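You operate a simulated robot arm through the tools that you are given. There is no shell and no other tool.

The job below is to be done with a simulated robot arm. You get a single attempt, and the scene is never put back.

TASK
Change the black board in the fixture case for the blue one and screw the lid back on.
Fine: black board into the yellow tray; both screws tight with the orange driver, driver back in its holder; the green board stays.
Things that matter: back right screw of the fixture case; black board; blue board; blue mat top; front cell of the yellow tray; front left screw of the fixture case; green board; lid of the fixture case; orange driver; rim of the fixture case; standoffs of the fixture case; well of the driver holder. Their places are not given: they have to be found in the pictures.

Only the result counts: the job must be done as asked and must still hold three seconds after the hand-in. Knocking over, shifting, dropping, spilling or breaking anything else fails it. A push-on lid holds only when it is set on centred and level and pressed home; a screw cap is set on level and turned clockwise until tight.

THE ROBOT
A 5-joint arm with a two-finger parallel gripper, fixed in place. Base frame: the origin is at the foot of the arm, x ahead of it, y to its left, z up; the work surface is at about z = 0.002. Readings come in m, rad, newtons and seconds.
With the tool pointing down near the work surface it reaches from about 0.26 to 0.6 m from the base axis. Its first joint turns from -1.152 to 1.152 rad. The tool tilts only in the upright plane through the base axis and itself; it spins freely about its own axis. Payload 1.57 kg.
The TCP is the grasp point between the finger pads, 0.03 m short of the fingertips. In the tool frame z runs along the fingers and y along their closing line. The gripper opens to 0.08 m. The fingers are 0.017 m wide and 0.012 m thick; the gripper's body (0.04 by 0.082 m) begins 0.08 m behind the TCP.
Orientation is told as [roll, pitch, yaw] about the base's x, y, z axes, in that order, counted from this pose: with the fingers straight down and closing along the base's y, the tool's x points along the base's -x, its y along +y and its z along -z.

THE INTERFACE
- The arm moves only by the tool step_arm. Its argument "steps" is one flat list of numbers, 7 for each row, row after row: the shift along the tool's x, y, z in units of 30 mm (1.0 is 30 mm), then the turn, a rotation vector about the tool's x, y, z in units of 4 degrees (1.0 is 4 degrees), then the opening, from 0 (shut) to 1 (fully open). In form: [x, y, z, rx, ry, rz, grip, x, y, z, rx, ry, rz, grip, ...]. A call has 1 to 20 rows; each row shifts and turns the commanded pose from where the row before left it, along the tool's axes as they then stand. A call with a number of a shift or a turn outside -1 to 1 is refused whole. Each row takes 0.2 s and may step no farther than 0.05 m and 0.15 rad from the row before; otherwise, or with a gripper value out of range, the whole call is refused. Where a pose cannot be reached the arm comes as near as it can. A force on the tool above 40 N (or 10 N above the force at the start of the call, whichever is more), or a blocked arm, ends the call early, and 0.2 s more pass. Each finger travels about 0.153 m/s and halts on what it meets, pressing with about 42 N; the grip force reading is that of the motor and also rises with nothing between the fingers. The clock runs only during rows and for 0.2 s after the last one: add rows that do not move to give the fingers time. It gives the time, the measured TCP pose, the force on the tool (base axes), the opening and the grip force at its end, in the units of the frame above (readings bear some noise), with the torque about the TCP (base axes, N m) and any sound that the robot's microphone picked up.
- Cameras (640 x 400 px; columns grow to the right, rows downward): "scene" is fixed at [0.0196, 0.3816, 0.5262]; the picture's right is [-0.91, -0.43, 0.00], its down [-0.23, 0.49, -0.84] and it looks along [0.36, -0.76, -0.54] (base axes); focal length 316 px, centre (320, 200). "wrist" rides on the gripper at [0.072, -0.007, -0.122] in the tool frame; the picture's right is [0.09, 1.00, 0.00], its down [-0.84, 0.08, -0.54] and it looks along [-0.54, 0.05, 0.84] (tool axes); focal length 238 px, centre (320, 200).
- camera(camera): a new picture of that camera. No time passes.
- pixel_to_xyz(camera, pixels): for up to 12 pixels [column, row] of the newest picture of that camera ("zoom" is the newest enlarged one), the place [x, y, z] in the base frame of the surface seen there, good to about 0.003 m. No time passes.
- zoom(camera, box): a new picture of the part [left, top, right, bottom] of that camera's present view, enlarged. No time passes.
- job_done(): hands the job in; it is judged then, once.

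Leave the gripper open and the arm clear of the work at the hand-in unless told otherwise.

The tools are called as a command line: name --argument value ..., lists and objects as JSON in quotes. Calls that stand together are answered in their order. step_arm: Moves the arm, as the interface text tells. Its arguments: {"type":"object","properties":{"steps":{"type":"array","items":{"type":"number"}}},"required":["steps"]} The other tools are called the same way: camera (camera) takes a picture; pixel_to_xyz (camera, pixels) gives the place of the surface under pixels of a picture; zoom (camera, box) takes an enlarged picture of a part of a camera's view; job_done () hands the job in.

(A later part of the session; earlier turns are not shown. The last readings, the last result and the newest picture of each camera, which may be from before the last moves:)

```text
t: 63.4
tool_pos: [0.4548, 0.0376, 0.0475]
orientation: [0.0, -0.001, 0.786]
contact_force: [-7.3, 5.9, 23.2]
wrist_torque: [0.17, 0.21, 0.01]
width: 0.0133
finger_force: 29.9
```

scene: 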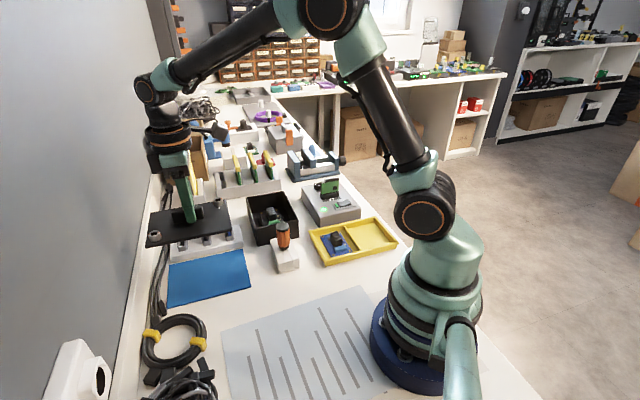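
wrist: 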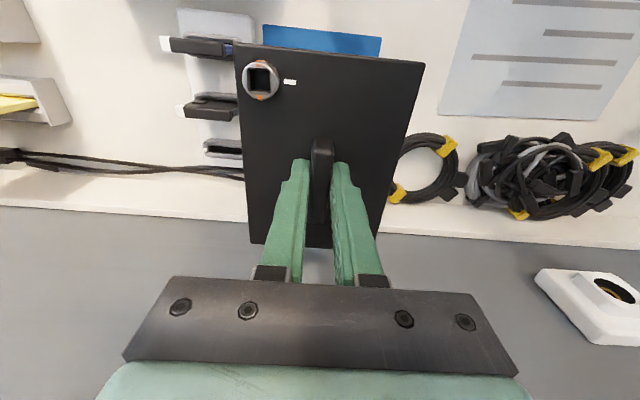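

Contact at z 0.0475 (23 N): the lid rests on the mat. I ease up 1 mm and open the fingers, then rise.

step_arm --steps '[0, 0, -0.045, 0, 0, 0, 0, 0, 0, 0, 0, 0, 0, 0.3, 0, 0, 0, 0, 0, 0, 0.5, 0, 0, 0, 0, 0, 0, 0.5]'

camera --camera "wrist"

zoom --camera "scene" --box '[140, 190, 270, 320]'

```text
t: 64.4
tool_pos: [0.4535, 0.0375, 0.0473]
orientation: [0.001, 0.002, 0.785]
contact_force: [-2.1, 1.4, 2.4]
wrist_torque: [0.02, 0.01, 0.05]
width: 0.0386
finger_force: 0.0
```

```text
taken
```

wrist: 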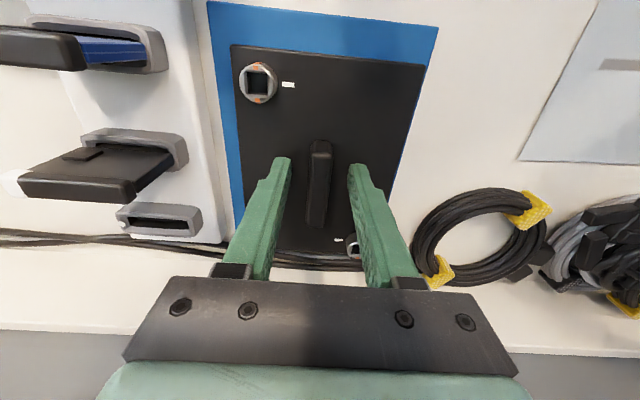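

```text
3.08 times, centred on (205, 255) of scene
```

zoom: 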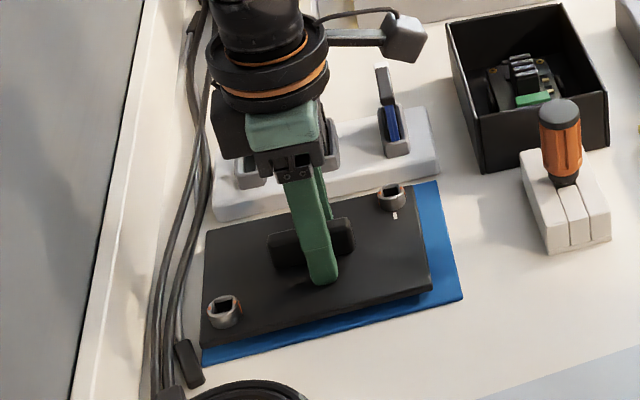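

The lid lies on the mat. I rise, go back over the case, and turn to yaw -45° to look inside.

step_arm --steps '[0, 0, -0.5, 0, 0, 0, 0.5, 0, 0, -0.9, 0, 0, 0, 0.5, 0, 0, -1, 0, 0, 0, 0.7, 0, 0, -1, 0, 0, 0, 0.7, 0, 0, -1, 0, 0, 0, 0.7, 0, 0, -1, 0, 0, 0, 0.7, 0.8536, -0.6515, 0, 0, 0, 0, 0.7, 0.8536, -0.6515, 0, 0, 0, 0, 0.7, 0.8536, -0.6515, 0, 0, 0, 0, 0.7, 0.8536, -0.6515, 0, 0, 0, 0, 0.7, 0.8536, -0.6515, 0, 0, 0, 0, 0.7, 0.8536, -0.6515, 0, 0, 0, 0, 0.7, 0.8536, -0.6515, 0, 0, 0, 0, 0.7, 0, 0, 0, 0, 0, 1, 0.7, 0, 0, 0, 0, 0, 1, 0.7, 0, 0, 0, 0, 0, 1, 0.7, 0, 0, 0, 0, 0, 1, 0.7]'

step_arm --steps '[0, 0, 0, 0, 0, 1, 0.7, 0, 0, 0, 0, 0, 1, 0.7, 0, 0, 0, 0, 0, 1, 0.7, 0, 0, 0, 0, 0, 1, 0.7, 0, 0, 0, 0, 0, 1, 0.7, 0, 0, 0, 0, 0, 1, 0.7, 0, 0, 0, 0, 0, 1, 0.7, 0, 0, 0, 0, 0, 1, 0.7, 0, 0, 0, 0, 0, 1, 0.7, 0, 0, 0, 0, 0, 1, 0.7, 0, 0, 0, 0, 0, 1, 0.7, 0, 0, 0, 0, 0, 1, 0.7, 0, 0, 0, 0, 0, 1, 0.7, 0, 0, 0, 0, 0, 1, 0.7, 0, 0, 0, 0, 0, 1, 0.7, 0, 0, 0, 0, 0, 1, 0.7, 0, 0, 0, 0, 0, 1, 0.7, 0, 0, 0, 0, 0, 1, 0.7, 0, 0, 0, 0, 0, 0.5, 0.7]'

camera --camera "wrist"

zoom --camera "wrist" --box '[250, 20, 410, 200]'

camera --camera "scene"

zoom --camera "scene" --box '[235, 180, 310, 250]'

```text
t: 68.0
tool_pos: [0.4246, -0.1866, 0.2095]
orientation: [-0.001, 0.001, 0.504]
contact_force: [-0.1, -0.1, 0.3]
wrist_torque: [0.03, 0.01, -0.02]
width: 0.0559
finger_force: 0.0
```

```text
t: 72.0
tool_pos: [0.4254, -0.1869, 0.2091]
orientation: [0.001, -0.001, -0.786]
contact_force: [0.2, 0.5, -0.1]
wrist_torque: [-0.02, -0.02, -0.03]
width: 0.056
finger_force: 0.2
```

```text
taken
```

wrist: 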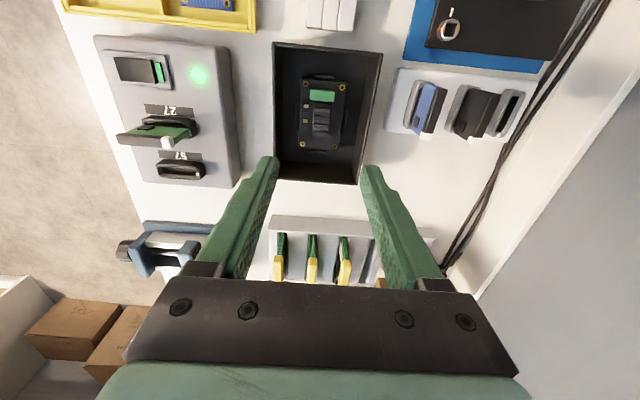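

```text
2.22 times, centred on (330, 110) of wrist
```

zoom: 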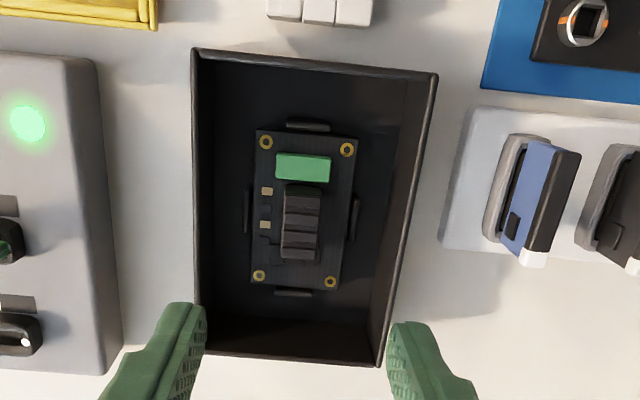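

```text
taken
```

scene: 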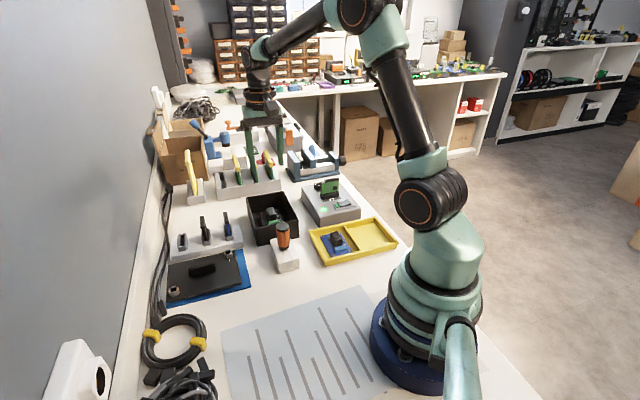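

```text
5.71 times, centred on (272, 215) of scene
```

zoom: 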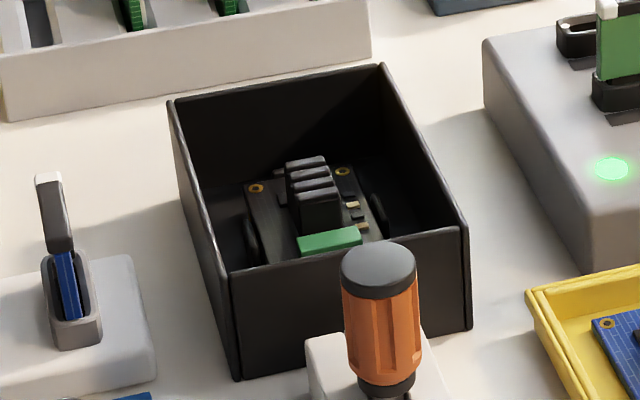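

Inside: a black board with gold-ringed corner holes, green part toward the robot, a finned block in the middle, and four guide tabs around it. It is oriented just like the blue board in the tray. I zoom closer and measure.

zoom --camera "wrist" --box '[285, 65, 365, 165]'

pixel_to_xyz --camera "zoom" --pixels '[[208, 97], [357, 110], [195, 338], [326, 350], [300, 195], [270, 310], [275, 260], [285, 230], [280, 290], [255, 140], [230, 300], [285, 70]]'

```text
4.00 times, centred on (325, 115) of wrist
```

zoom: 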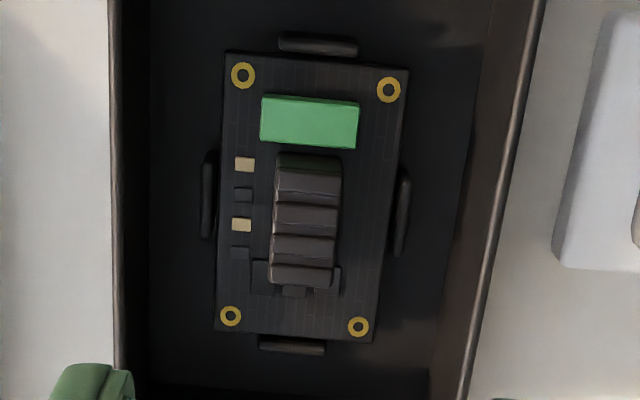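

```text
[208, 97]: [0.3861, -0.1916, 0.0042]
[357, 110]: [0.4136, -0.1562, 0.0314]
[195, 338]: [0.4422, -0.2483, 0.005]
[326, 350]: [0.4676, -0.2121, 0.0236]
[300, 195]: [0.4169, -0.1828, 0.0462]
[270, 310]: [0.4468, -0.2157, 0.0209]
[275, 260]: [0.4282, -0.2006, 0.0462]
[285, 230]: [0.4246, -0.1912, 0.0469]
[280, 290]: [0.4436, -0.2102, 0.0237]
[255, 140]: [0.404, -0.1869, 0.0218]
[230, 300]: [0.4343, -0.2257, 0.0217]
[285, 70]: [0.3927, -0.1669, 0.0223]
```

I measure the board's hole rings, the block's top, small parts and guide tabs precisely.

pixel_to_xyz --camera "zoom" --pixels '[[242, 76], [388, 90], [231, 316], [358, 327], [308, 180], [300, 275], [207, 175], [207, 215], [403, 190], [401, 230], [318, 40], [292, 343]]'

pixel_to_xyz --camera "zoom" --pixels '[[244, 164], [243, 194], [241, 225], [240, 253], [262, 280], [293, 291], [310, 110], [305, 235], [272, 230], [338, 230], [345, 260], [230, 70]]'

zoom --camera "scene" --box '[255, 195, 290, 225]'

```text
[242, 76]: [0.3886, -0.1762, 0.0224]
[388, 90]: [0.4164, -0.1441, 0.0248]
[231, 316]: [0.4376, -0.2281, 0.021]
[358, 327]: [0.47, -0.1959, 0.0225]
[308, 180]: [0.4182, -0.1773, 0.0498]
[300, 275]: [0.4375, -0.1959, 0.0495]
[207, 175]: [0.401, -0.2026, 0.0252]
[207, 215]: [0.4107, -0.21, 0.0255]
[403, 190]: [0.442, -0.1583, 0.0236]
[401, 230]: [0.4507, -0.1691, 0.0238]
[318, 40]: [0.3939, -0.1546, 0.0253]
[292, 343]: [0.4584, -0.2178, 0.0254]
```

```text
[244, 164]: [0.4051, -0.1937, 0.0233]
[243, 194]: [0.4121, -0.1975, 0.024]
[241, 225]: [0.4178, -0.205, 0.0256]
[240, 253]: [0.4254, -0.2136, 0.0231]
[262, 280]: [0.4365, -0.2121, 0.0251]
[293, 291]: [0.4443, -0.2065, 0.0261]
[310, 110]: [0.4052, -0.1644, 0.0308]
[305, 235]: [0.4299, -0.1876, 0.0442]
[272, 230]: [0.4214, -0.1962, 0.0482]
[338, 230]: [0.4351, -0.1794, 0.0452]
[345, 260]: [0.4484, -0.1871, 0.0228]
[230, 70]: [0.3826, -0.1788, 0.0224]
```

```text
13.33 times, centred on (272, 210) of scene
```

zoom: 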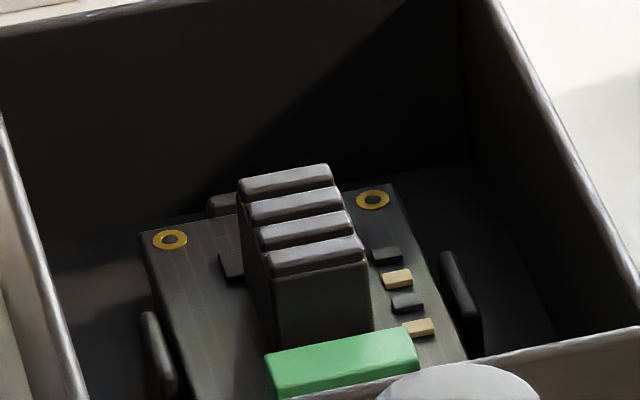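

Board top z ≈ 0.022, tabs ≈ 0.025, finned block top ≈ 0.047, ~20 mm wide, its centre ≈ 0.8 mm (+y) and 1.4 mm (-x) from the tool axis. I correct and descend with the fingers open 44 mm, stopping at z ≈ 0.075 to check.

step_arm --steps '[-0.047, 0.027, 0, 0, 0, 0, 0.55, 0, 0, 0.9, 0, 0, 0, 0.55, 0, 0, 0.9, 0, 0, 0, 0.55, 0, 0, 0.9, 0, 0, 0, 0.55, 0, 0, 0.9, 0, 0, 0, 0.55, 0, 0, 0.85, 0, 0, 0, 0.55, 0, 0, 0, 0, 0, 0, 0.55]'

camera --camera "wrist"

zoom --camera "wrist" --box '[240, 60, 400, 260]'

zoom --camera "scene" --box '[245, 180, 305, 240]'

```text
t: 73.6
tool_pos: [0.4262, -0.1866, 0.0756]
orientation: [0.001, 0.0, -0.786]
contact_force: [0.7, -0.5, -0.2]
wrist_torque: [0.01, -0.02, 0.05]
width: 0.044
finger_force: 0.1
```

```text
taken
```

wrist: 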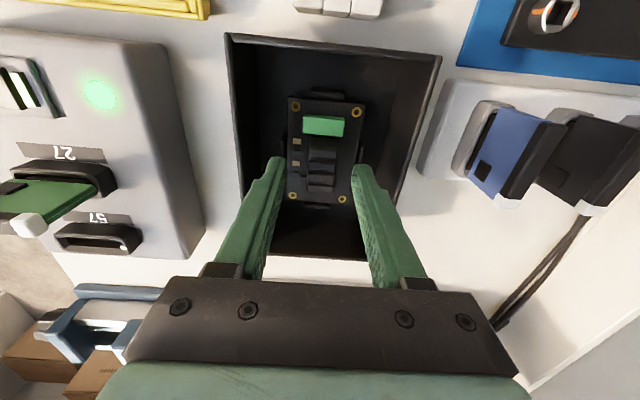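

```text
2.00 times, centred on (320, 160) of wrist
```

zoom: 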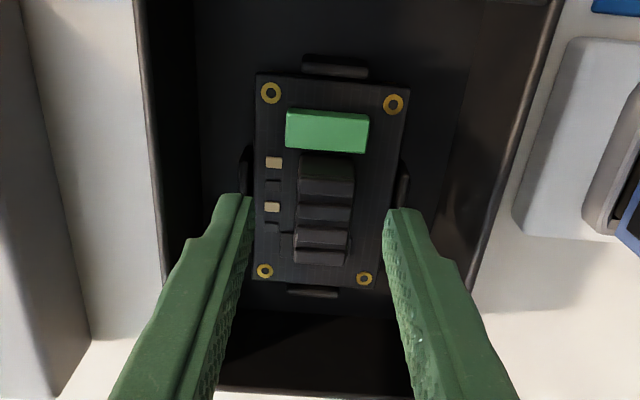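

```text
6.67 times, centred on (275, 210) of scene
```

zoom: 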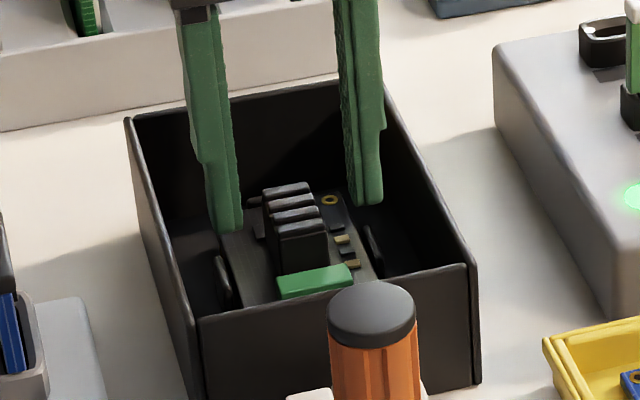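

The block's top centre sits within ~0.5 mm of the tool axis. I go down 16 mm so the fingertips reach ~0.03, then close on the block.

step_arm --steps '[0, 0.015, 0.27, 0, 0, 0, 0.55, 0, 0, 0.26, 0, 0, 0, 0.55, 0, 0, 0, 0, 0, 0, 0.55, 0, 0, 0, 0, 0, 0, 0.35, 0, 0, 0, 0, 0, 0, 0.2, 0, 0, 0, 0, 0, 0, 0, 0, 0, 0, 0, 0, 0, 0, 0, 0, 0, 0, 0, 0, 0]'

zoom --camera "scene" --box '[245, 180, 305, 240]'

camera --camera "wrist"

zoom --camera "wrist" --box '[240, 60, 400, 260]'

```text
t: 75.4
tool_pos: [0.4263, -0.1867, 0.0594]
orientation: [-0.001, 0.0, -0.786]
contact_force: [0.0, 0.2, 0.5]
wrist_torque: [0.0, 0.0, 0.02]
width: 0.0188
finger_force: 33.3
```

```text
6.67 times, centred on (275, 210) of scene
```

zoom: 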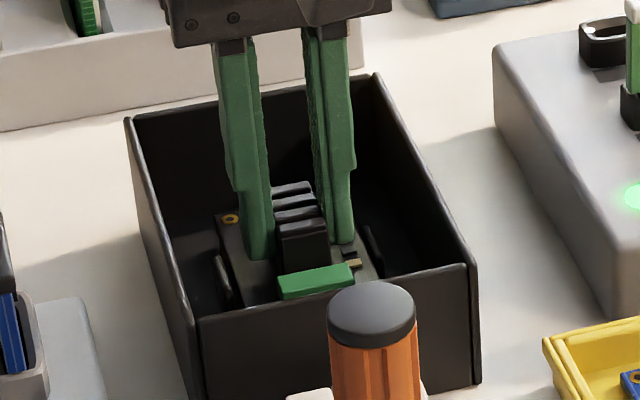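

```text
taken
```

wrist: 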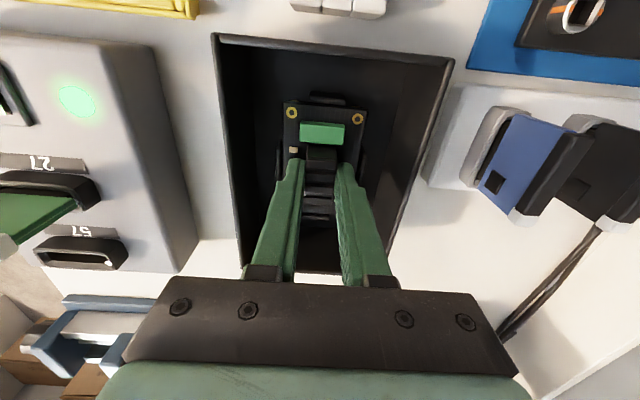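

```text
2.00 times, centred on (320, 160) of wrist
```

zoom: 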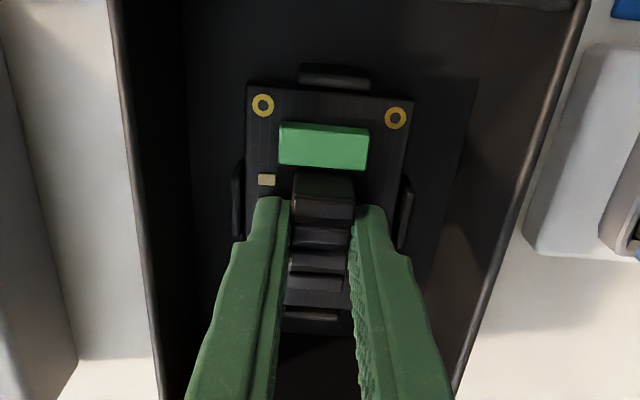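

Gripped (18.8 mm) at TCP (0.4263,-0.1867,0.0594), yaw -45°; I note the ring positions (291.5,112.5) and (358,119) in the wrist view as reference for the blue board. Now I lift the black board straight up.

step_arm --steps '[0, 0, -0.1, 0, 0, 0, 0, 0, 0, -0.2, 0, 0, 0, 0, 0, 0, -0.4, 0, 0, 0, 0, 0, 0, -0.7, 0, 0, 0, 0, 0, 0, -0.9, 0, 0, 0, 0, 0, 0, -0.9, 0, 0, 0, 0, 0, 0, -0.9, 0, 0, 0, 0, 0, 0, -0.7, 0, 0, 0, 0, 0, 0, 0, 0, 0, 0, 0]'

camera --camera "scene"

zoom --camera "scene" --box '[220, 130, 320, 240]'

camera --camera "wrist"

zoom --camera "wrist" --box '[240, 20, 400, 220]'

```text
t: 77.4
tool_pos: [0.4238, -0.1854, 0.2055]
orientation: [-0.001, 0.001, -0.788]
contact_force: [0.4, -0.2, -0.2]
wrist_torque: [-0.01, -0.03, 0.02]
width: 0.0189
finger_force: 33.2
```

```text
taken
```

scene: 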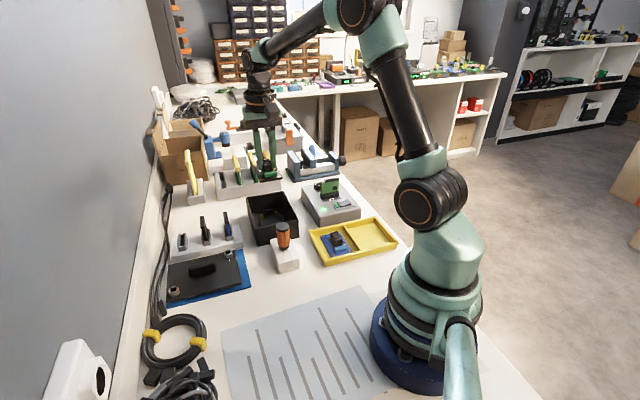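

```text
3.64 times, centred on (270, 185) of scene
```

zoom: 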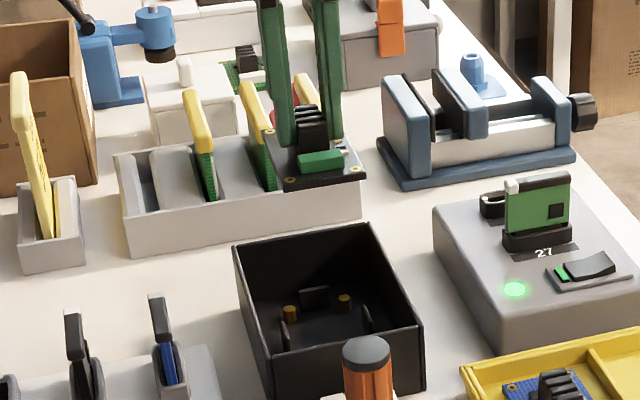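

```text
taken
```

wrist: 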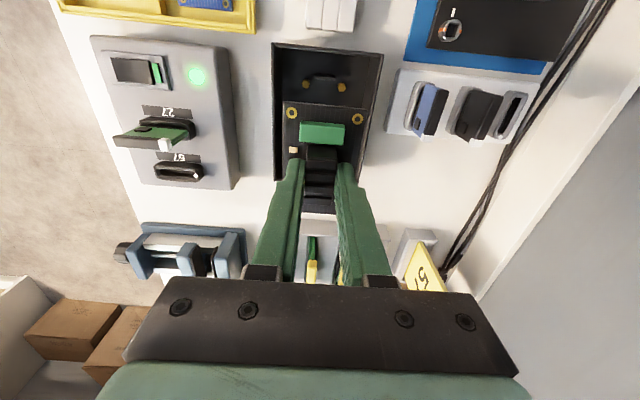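

```text
2.00 times, centred on (320, 120) of wrist
```

zoom: 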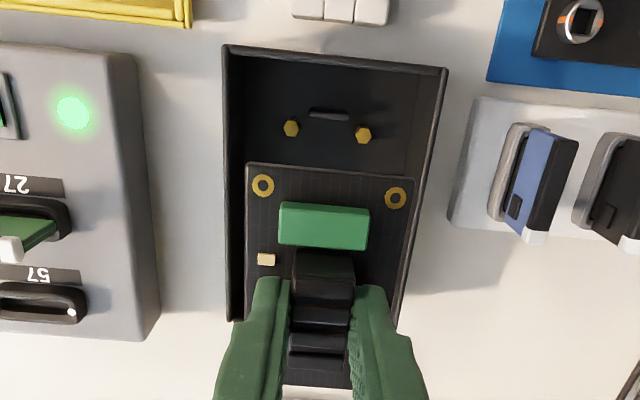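

The black board is held level and the brass standoffs show beneath. Before carrying it to the empty tray cell I check the height of the green card in the tester on the way and the tray's cell corners.

pixel_to_xyz --camera "scene" --pixels '[[330, 182], [318, 186], [346, 231], [362, 255], [394, 243], [372, 222], [312, 237], [330, 262], [370, 238], [353, 245], [375, 219], [397, 243]]'

```text
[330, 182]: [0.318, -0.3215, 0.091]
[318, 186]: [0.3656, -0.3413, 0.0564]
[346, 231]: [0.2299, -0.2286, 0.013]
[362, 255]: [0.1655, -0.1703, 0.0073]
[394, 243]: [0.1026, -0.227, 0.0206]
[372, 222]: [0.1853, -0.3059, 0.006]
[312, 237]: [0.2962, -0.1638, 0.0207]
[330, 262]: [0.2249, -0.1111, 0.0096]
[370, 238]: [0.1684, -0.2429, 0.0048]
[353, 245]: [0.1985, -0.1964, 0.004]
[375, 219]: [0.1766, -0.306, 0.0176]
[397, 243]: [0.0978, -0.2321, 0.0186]
```

The card tops out near 0.095, well below the carried board (~0.165). I carry it over the empty cell.

step_arm --steps '[0.6, -0.9, 0, 0, 0, 0, 0, 0.6, -0.9, 0, 0, 0, 0, 0, 0.6, -0.9, 0, 0, 0, 0, 0, 0.6, -0.9, 0, 0, 0, 0, 0, 0.6, -0.9, 0, 0, 0, 0, 0, 0.6, -0.9, 0, 0, 0, 0, 0, 0.6, -0.9, 0, 0, 0, 0, 0, 0.6, -0.9, 0, 0, 0, 0, 0, 0, 0, 0, 0, 0, 0, 0]'

camera --camera "wrist"

camera --camera "scene"

```text
t: 79.4
tool_pos: [0.1713, -0.2373, 0.2034]
orientation: [0.001, -0.001, -0.786]
contact_force: [0.6, -0.7, -0.9]
wrist_torque: [-0.01, 0.01, 0.05]
width: 0.0191
finger_force: 32.9
```

```text
taken
```

wrist: 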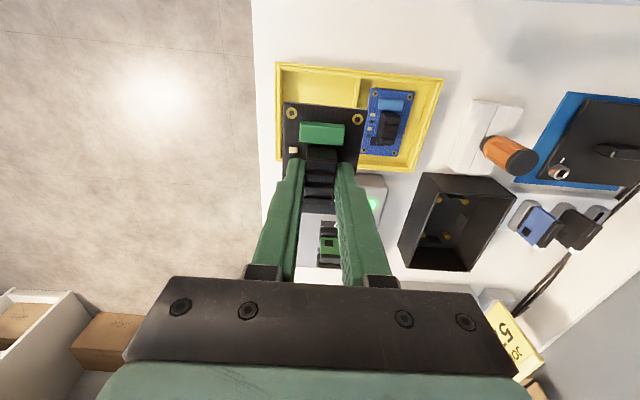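

```text
taken
```

scene: 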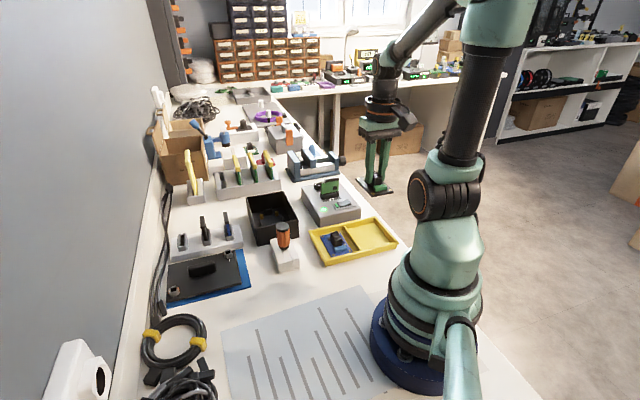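

The board hangs over the tray. I zoom to compare the landing point with the empty cell's walls.

zoom --camera "wrist" --box '[260, 50, 450, 190]'

pixel_to_xyz --camera "zoom" --pixels '[[65, 60], [330, 105], [120, 75], [290, 100], [85, 120], [335, 175], [330, 130], [80, 300], [100, 100], [300, 120], [600, 110], [200, 90]]'

```text
2.86 times, centred on (355, 120) of wrist
```

zoom: 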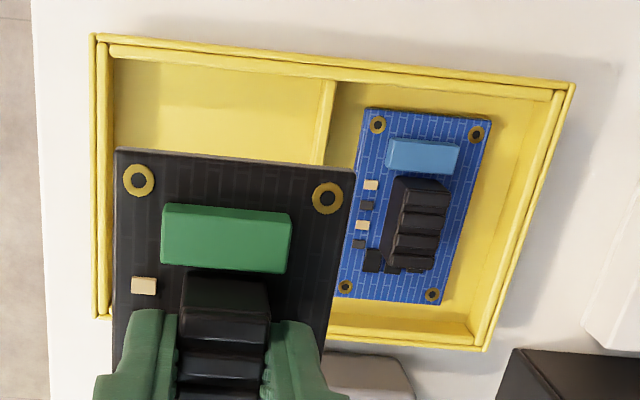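

```text
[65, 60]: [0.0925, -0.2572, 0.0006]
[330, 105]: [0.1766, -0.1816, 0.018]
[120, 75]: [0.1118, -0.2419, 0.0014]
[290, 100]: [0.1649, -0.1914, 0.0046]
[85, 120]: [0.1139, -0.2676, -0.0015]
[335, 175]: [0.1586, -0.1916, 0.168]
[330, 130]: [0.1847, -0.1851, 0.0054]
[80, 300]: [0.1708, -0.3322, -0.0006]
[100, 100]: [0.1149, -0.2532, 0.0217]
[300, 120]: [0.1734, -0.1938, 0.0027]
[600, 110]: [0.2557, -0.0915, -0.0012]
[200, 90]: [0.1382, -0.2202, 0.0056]
```

The landing point is ~6 mm right of the cell's middle; I shift 5 mm in tool -y and descend to z ≈ 0.075 to check.

step_arm --steps '[0.03, -0.17, 0, 0, 0, 0, 0, 0, 0, 0.85, 0, 0, 0, 0, 0, 0, 0.85, 0, 0, 0, 0, 0, 0, 0.85, 0, 0, 0, 0, 0, 0, 0.85, 0, 0, 0, 0, 0, 0, 0.85, 0, 0, 0, 0, 0, 0, 0, 0, 0, 0, 0]'

camera --camera "wrist"

zoom --camera "wrist" --box '[240, 40, 440, 240]'

zoom --camera "scene" --box '[300, 170, 420, 280]'

```text
t: 81.0
tool_pos: [0.1655, -0.2396, 0.0744]
orientation: [0.001, 0.0, -0.785]
contact_force: [-0.1, -0.7, -1.3]
wrist_torque: [-0.01, -0.01, -0.02]
width: 0.0191
finger_force: 33.3
```

```text
taken
```

wrist: 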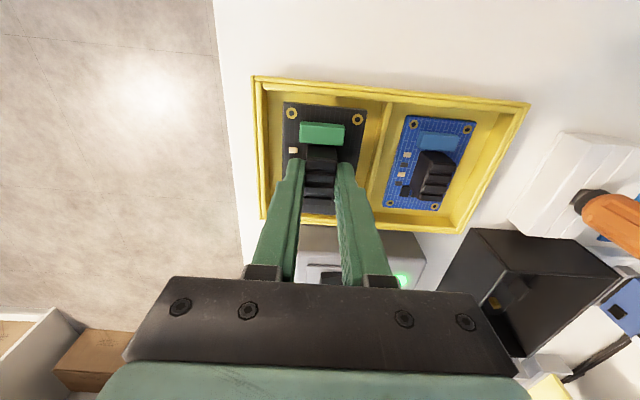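

```text
2.00 times, centred on (340, 140) of wrist
```

zoom: 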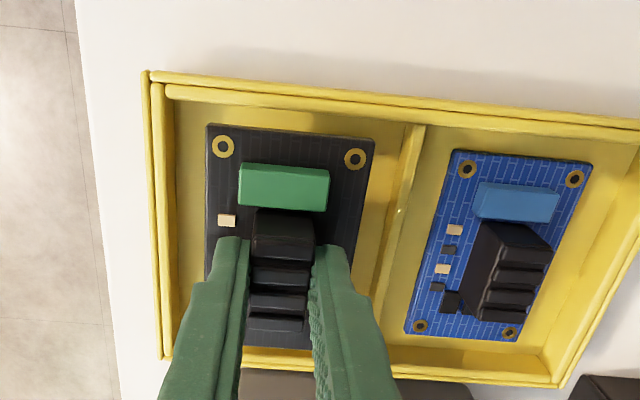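

```text
3.64 times, centred on (360, 225) of scene
```

zoom: 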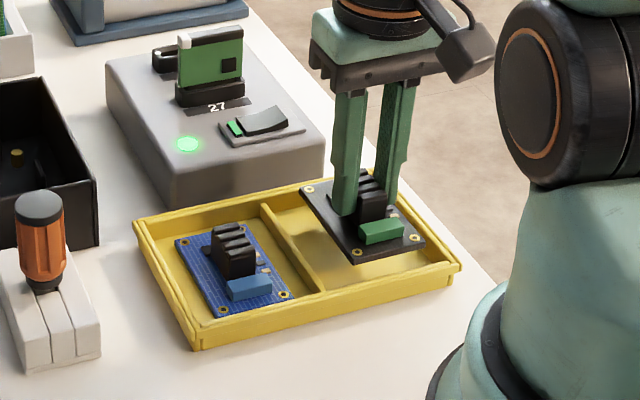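

The board is centred over the empty cell. I lower it 20 mm, then in small steps to the floor.

step_arm --steps '[0, 0, 0.25, 0, 0, 0, 0, 0, 0, 0.25, 0, 0, 0, 0, 0, 0, 0.15, 0, 0, 0, 0, 0, 0, 0, 0, 0, 0, 0]'

step_arm --steps '[0, 0, 0.07, 0, 0, 0, 0, 0, 0, 0.07, 0, 0, 0, 0, 0, 0, 0, 0, 0, 0, 0]'

zoom --camera "scene" --box '[300, 170, 420, 280]'

```text
t: 82.0
tool_pos: [0.1675, -0.2409, 0.0582]
orientation: [0.001, 0.001, -0.786]
contact_force: [-1.0, 0.0, -0.9]
wrist_torque: [0.01, -0.01, 0.0]
width: 0.019
finger_force: 33.1
```

```text
t: 82.8
tool_pos: [0.1679, -0.2404, 0.0528]
orientation: [0.002, 0.0, -0.787]
contact_force: [-0.1, -0.6, -0.8]
wrist_torque: [-0.01, 0.06, 0.01]
width: 0.0191
finger_force: 33.4
```

```text
3.64 times, centred on (360, 225) of scene
```

zoom: 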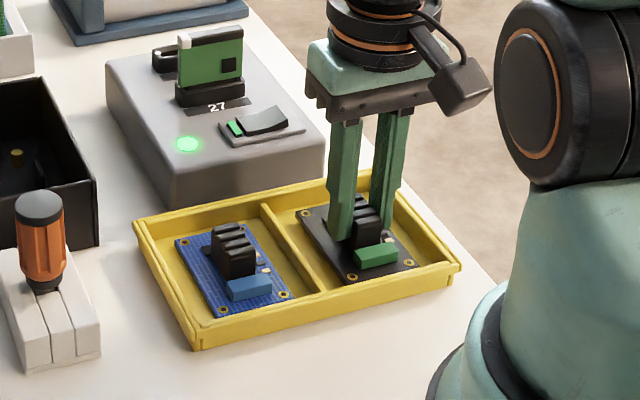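

Board just above the cell floor, no contact yet at z 0.053. I lower in ~2 mm steps until it touches.

step_arm --steps '[0, 0, 0.07, 0, 0, 0, 0, 0, 0, 0.05, 0, 0, 0, 0, 0, 0, 0, 0, 0, 0, 0]'

```text
t: 83.6
tool_pos: [0.1674, -0.2401, 0.0499]
orientation: [0.0, -0.001, -0.787]
contact_force: [-0.1, -0.3, -1.0]
wrist_torque: [0.01, 0.03, -0.05]
width: 0.0188
finger_force: 33.4
```

step_arm --steps '[0, 0, 0.05, 0, 0, 0, 0, 0, 0, 0.05, 0, 0, 0, 0, 0, 0, 0, 0, 0, 0, 0]'

```text
t: 84.4
tool_pos: [0.1681, -0.2398, 0.047]
orientation: [0.001, 0.0, -0.788]
contact_force: [-5.6, 4.1, 25.6]
wrist_torque: [0.22, 0.17, -0.01]
width: 0.019
finger_force: 33.5
```

Contact (26 N) at z 0.047 – the board is on the floor. I ease up 1 mm and open to 34 mm, then rise.

step_arm --steps '[0, 0, -0.04, 0, 0, 0, 0, 0, 0, 0, 0, 0, 0, 0.3, 0, 0, 0, 0, 0, 0, 0.42, 0, 0, 0, 0, 0, 0, 0.42, 0, 0, -0.3, 0, 0, 0, 0.42, 0, 0, -0.6, 0, 0, 0, 0.42, 0, 0, -0.9, 0, 0, 0, 0.42, 0, 0, -0.9, 0, 0, 0, 0.42, 0, 0, -0.9, 0, 0, 0, 0.42, 0, 0, -0.9, 0, 0, 0, 0.42, 0, 0, 0, 0, 0, 0, 0.55]'

zoom --camera "scene" --box '[300, 170, 420, 280]'

camera --camera "wrist"

```text
t: 86.8
tool_pos: [0.1667, -0.2424, 0.1841]
orientation: [0.0, 0.0, -0.787]
contact_force: [-0.2, 0.7, -1.0]
wrist_torque: [0.03, -0.01, -0.04]
width: 0.0439
finger_force: 0.0
```

```text
3.64 times, centred on (360, 225) of scene
```

zoom: 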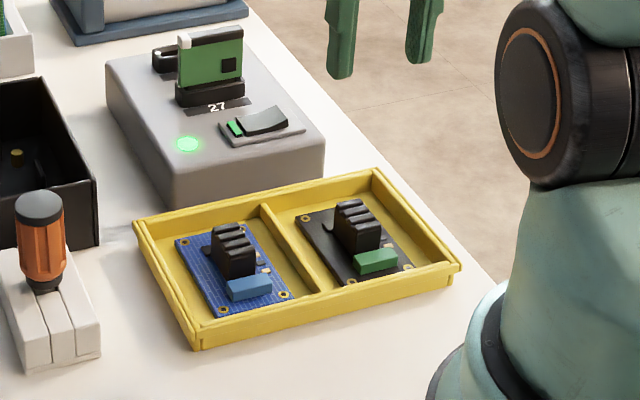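

```text
taken
```

wrist: 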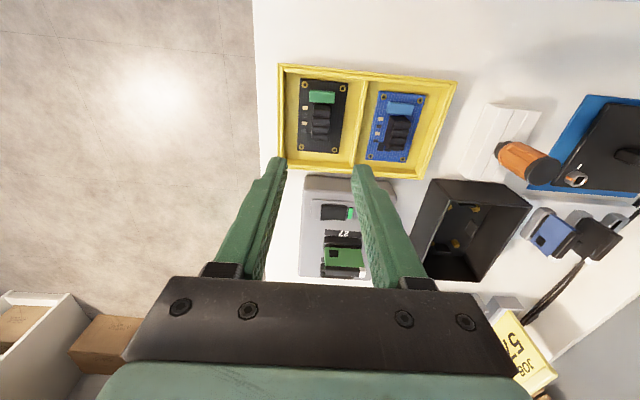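

The black board lies in the front (formerly empty) cell. Now the blue board at (395,130) in the wrist view; I zoom to find its block's centre.

zoom --camera "wrist" --box '[270, 60, 460, 190]'

pixel_to_xyz --camera "zoom" --pixels '[[372, 110], [475, 119], [341, 287], [429, 295], [410, 175], [400, 190], [395, 215], [388, 245], [412, 220], [385, 220], [165, 110], [150, 200]]'

```text
3.08 times, centred on (365, 125) of wrist
```

zoom: 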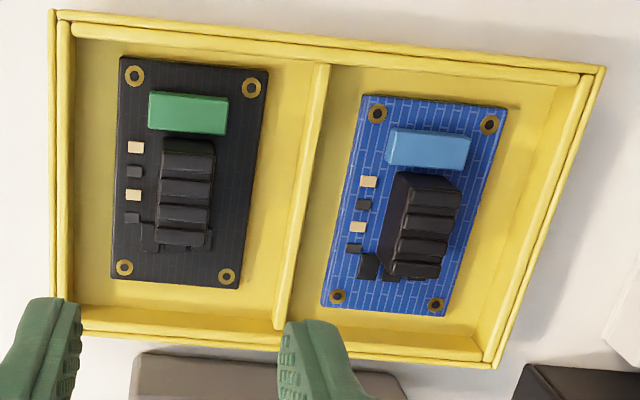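

```text
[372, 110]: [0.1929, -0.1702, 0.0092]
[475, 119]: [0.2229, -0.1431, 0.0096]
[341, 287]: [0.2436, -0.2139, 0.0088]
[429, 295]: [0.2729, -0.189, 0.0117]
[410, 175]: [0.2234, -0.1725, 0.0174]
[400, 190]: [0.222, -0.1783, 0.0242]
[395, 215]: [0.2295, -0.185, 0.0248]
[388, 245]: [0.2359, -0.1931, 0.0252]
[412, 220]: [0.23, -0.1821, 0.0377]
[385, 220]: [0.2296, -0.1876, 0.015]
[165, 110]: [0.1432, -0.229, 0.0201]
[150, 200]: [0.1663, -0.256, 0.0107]
```

The blue board is parallel to the tool within 0.5°. From its rings I compute a shift of (-4.8, +92.2) mm in tool x,y to grasp it exactly as I held the black one. I move there and descend to z ≈ 0.08 to check.

step_arm --steps '[-0.04, 0.768, 0, 0, 0, 0, 0.55, -0.04, 0.768, 0, 0, 0, 0, 0.55, -0.04, 0.768, 0, 0, 0, 0, 0.55, -0.04, 0.768, 0, 0, 0, 0, 0.55, 0, 0, 0.85, 0, 0, 0, 0.55, 0, 0, 0.85, 0, 0, 0, 0.55, 0, 0, 0.85, 0, 0, 0, 0.55, 0, 0, 0.85, 0, 0, 0, 0.55, 0, 0, 0, 0, 0, 0, 0.55]'

camera --camera "wrist"

zoom --camera "wrist" --box '[240, 60, 400, 260]'

```text
t: 88.8
tool_pos: [0.2366, -0.18, 0.0806]
orientation: [0.001, 0.003, -0.786]
contact_force: [0.6, 1.0, -0.3]
wrist_torque: [0.0, 0.02, -0.02]
width: 0.0439
finger_force: 0.1
```

```text
taken
```

wrist: 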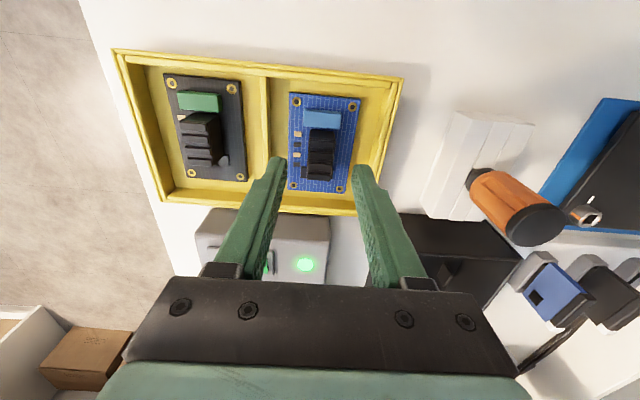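

```text
2.00 times, centred on (320, 160) of wrist
```

zoom: 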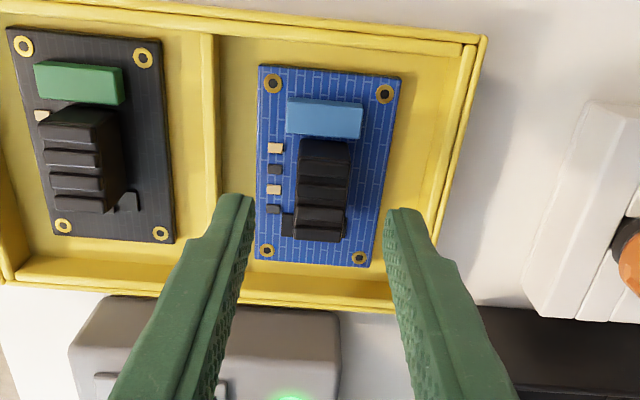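

The rings sit at (296,101.5) and (352.5,107.5): within ~0.6 mm of the wanted grasp. I descend to z ≈ 0.048 and close on the block.

step_arm --steps '[0.015, 0, 0.36, 0, 0, 0, 0.55, 0, 0, 0.36, 0, 0, 0, 0.55, 0, 0, 0.35, 0, 0, 0, 0.55, 0, 0, 0, 0, 0, 0, 0.55]'

camera --camera "wrist"

zoom --camera "wrist" --box '[240, 60, 400, 260]'

zoom --camera "scene" --box '[300, 190, 400, 280]'

```text
t: 89.8
tool_pos: [0.2348, -0.1784, 0.0495]
orientation: [0.0, 0.001, -0.786]
contact_force: [0.6, 0.7, 0.0]
wrist_torque: [0.02, 0.01, -0.03]
width: 0.0441
finger_force: 0.1
```

```text
taken
```

wrist: 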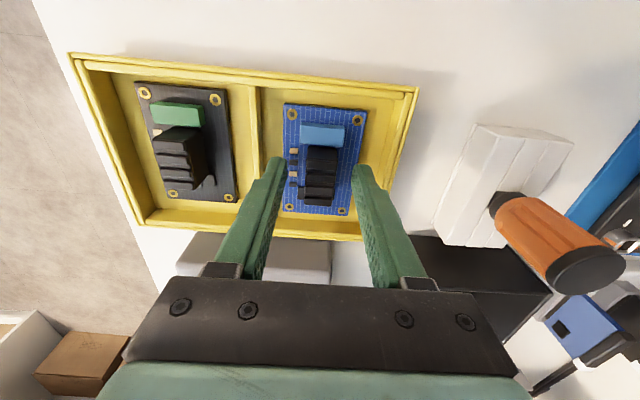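

```text
2.00 times, centred on (320, 160) of wrist
```

zoom: 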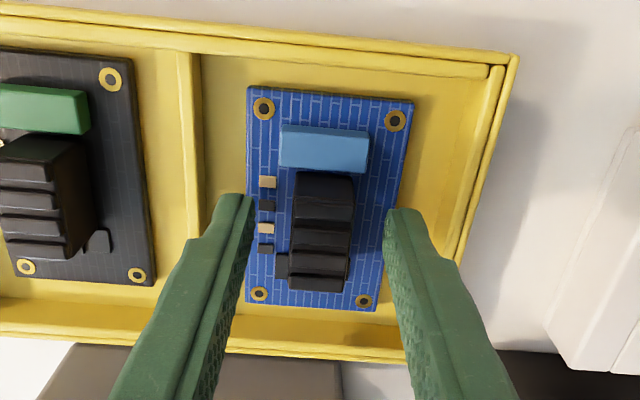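

```text
4.44 times, centred on (350, 235) of scene
```

zoom: 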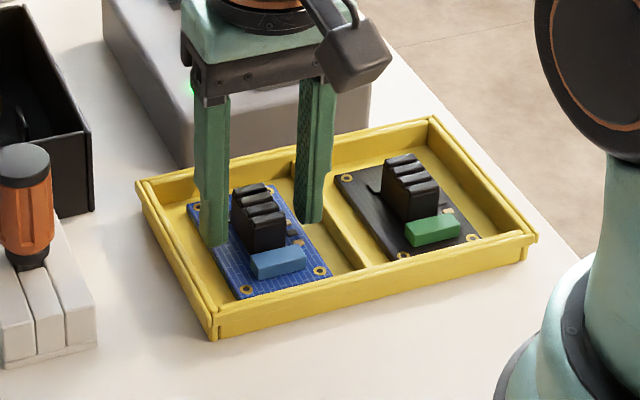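

Compared with the black board's grasp picture (rings at zoom (263,105),(396,118)), the blue rings are at (264,109),(396,121): ~1.4 mm off in tool x. I correct that, lower 1.2 mm and recheck before closing.

step_arm --steps '[-0.047, 0, 0.04, 0, 0, 0, 0.55, 0, 0, 0, 0, 0, 0, 0.55]'

zoom --camera "wrist" --box '[240, 60, 400, 260]'

```text
t: 90.4
tool_pos: [0.2353, -0.1788, 0.0485]
orientation: [0.0, 0.0, -0.788]
contact_force: [-1.2, -0.1, -0.5]
wrist_torque: [0.0, 0.0, 0.01]
width: 0.0443
finger_force: 0.0
```

```text
2.00 times, centred on (320, 160) of wrist
```

zoom: 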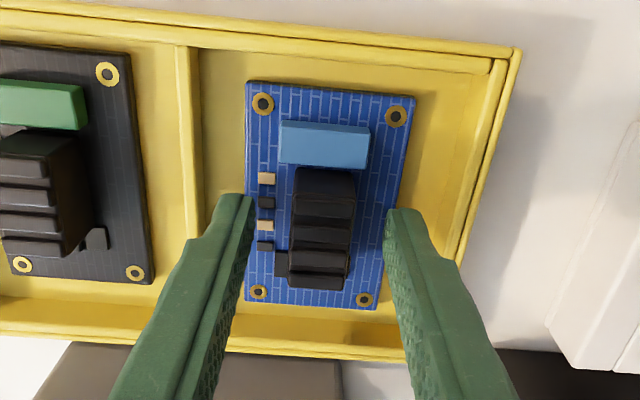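

Rings now at (263,104) and (396,117) – a match. I close the gripper.

step_arm --steps '[0, 0, 0, 0, 0, 0, 0.35, 0, 0, 0, 0, 0, 0, 0.2, 0, 0, 0, 0, 0, 0, 0, 0, 0, 0, 0, 0, 0, 0, 0, 0, 0, 0, 0, 0, 0, 0, 0, 0, 0, 0, 0, 0]'

camera --camera "wrist"

zoom --camera "wrist" --box '[240, 60, 400, 260]'

```text
t: 91.8
tool_pos: [0.2363, -0.1791, 0.0492]
orientation: [0.0, 0.001, -0.788]
contact_force: [0.8, 0.6, -0.3]
wrist_torque: [0.02, 0.01, 0.0]
width: 0.019
finger_force: 33.2
```

```text
taken
```

wrist: 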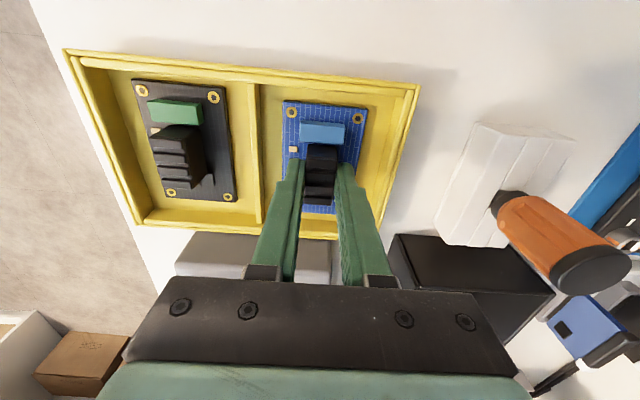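

```text
2.00 times, centred on (320, 160) of wrist
```

zoom: 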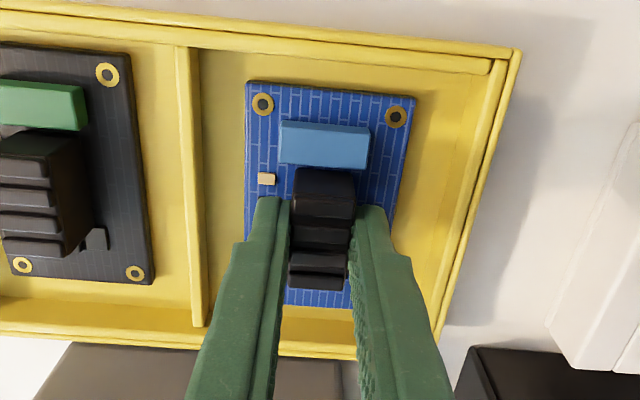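

Grasped identically. I lift the blue board to z ≈ 0.204 and carry it over the case.

step_arm --steps '[0, 0, -0.15, 0, 0, 0, 0, 0, 0, -0.35, 0, 0, 0, 0, 0, 0, -0.8, 0, 0, 0, 0, 0, 0, -0.97, 0, 0, 0, 0, 0, 0, -0.97, 0, 0, 0, 0, 0, 0, -0.97, 0, 0, 0, 0, 0, 0, -0.95, 0, 0, 0, 0, -0.936, 0.8626, 0, 0, 0, 0, 0, -0.936, 0.8626, 0, 0, 0, 0, 0, -0.936, 0.8626, 0, 0, 0, 0, 0, -0.936, 0.8626, 0, 0, 0, 0, 0, -0.936, 0.8626, 0, 0, 0, 0, 0, 0, 0, 0, 0, 0, 0, 0, 0, 0, 0, 0, 0, 0, 0]'

camera --camera "wrist"

zoom --camera "wrist" --box '[240, 20, 400, 220]'

camera --camera "scene"

```text
t: 94.8
tool_pos: [0.4286, -0.188, 0.2021]
orientation: [0.0, -0.002, -0.786]
contact_force: [-1.1, -0.2, 0.1]
wrist_torque: [-0.01, 0.03, 0.01]
width: 0.0191
finger_force: 33.1
```

```text
taken
```

wrist: 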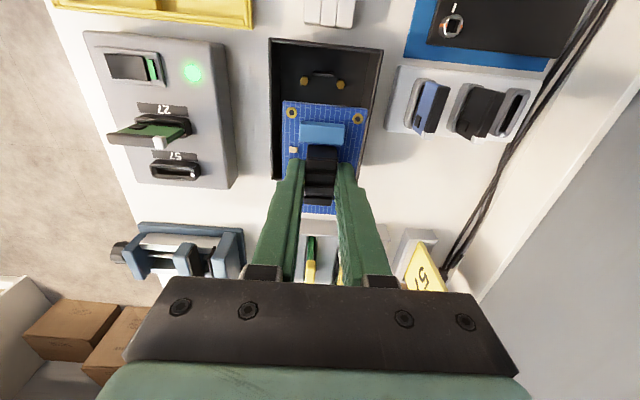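

```text
2.00 times, centred on (320, 120) of wrist
```

zoom: 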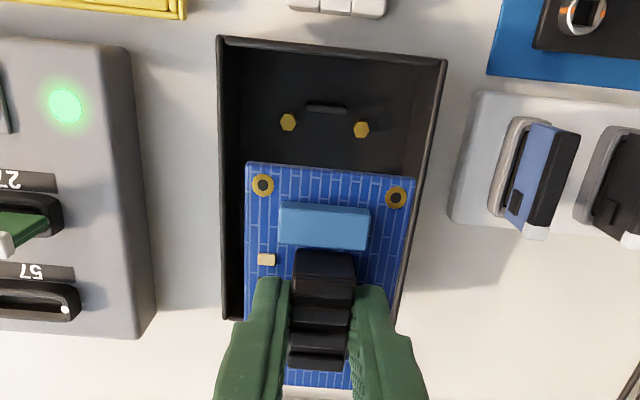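

```text
taken
```

scene: 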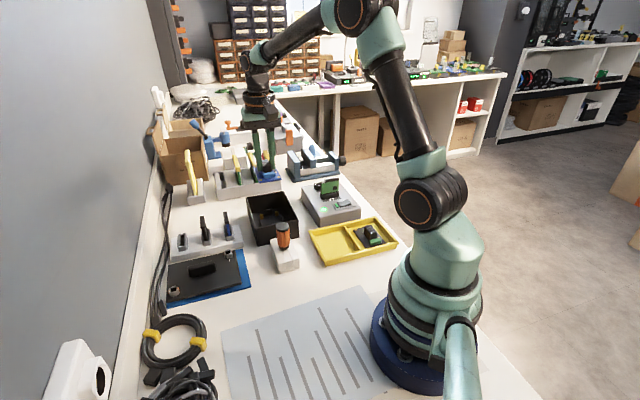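

Comparing with the picture of the black board at this height, the standoffs are shifted (-1.5,-3) px, i.e. the tool is ~3.5 mm too far in -x and 1.6 mm in +y. I correct and lower to z ≈ 0.0756, the height of an earlier reference picture.

step_arm --steps '[0.117, -0.053, 0, 0, 0, 0, 0, 0, 0, 0.8, 0, 0, 0, 0, 0, 0, 0.8, 0, 0, 0, 0, 0, 0, 0.8, 0, 0, 0, 0, 0, 0, 0.8, 0, 0, 0, 0, 0, 0, 0.8, 0, 0, 0, 0, 0, 0, 0.2, 0, 0, 0, 0, 0, 0, 0, 0, 0, 0, 0]'

camera --camera "wrist"

zoom --camera "wrist" --box '[240, 60, 400, 260]'

zoom --camera "scene" --box '[245, 180, 305, 240]'

```text
t: 96.6
tool_pos: [0.4236, -0.186, 0.0766]
orientation: [0.0, 0.0, -0.788]
contact_force: [-0.2, -0.4, -1.1]
wrist_torque: [-0.01, -0.01, -0.01]
width: 0.019
finger_force: 33.5
```

```text
taken
```

wrist: 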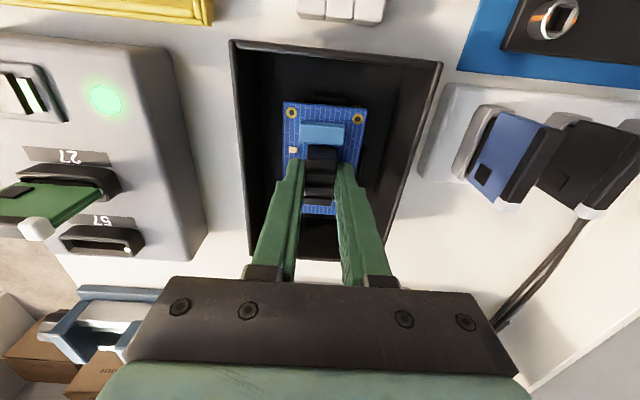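

```text
2.00 times, centred on (320, 160) of wrist
```

zoom: 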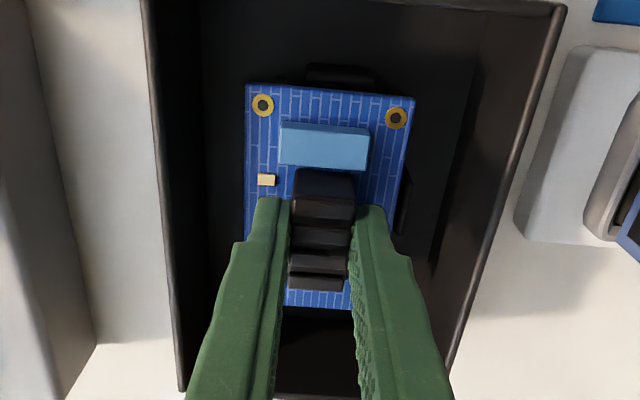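

```text
6.67 times, centred on (275, 210) of scene
```

zoom: 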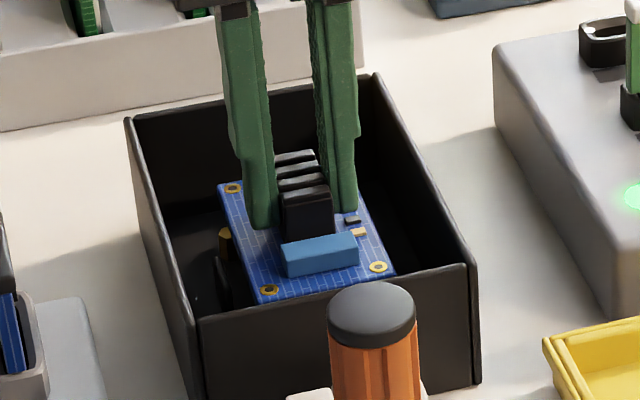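

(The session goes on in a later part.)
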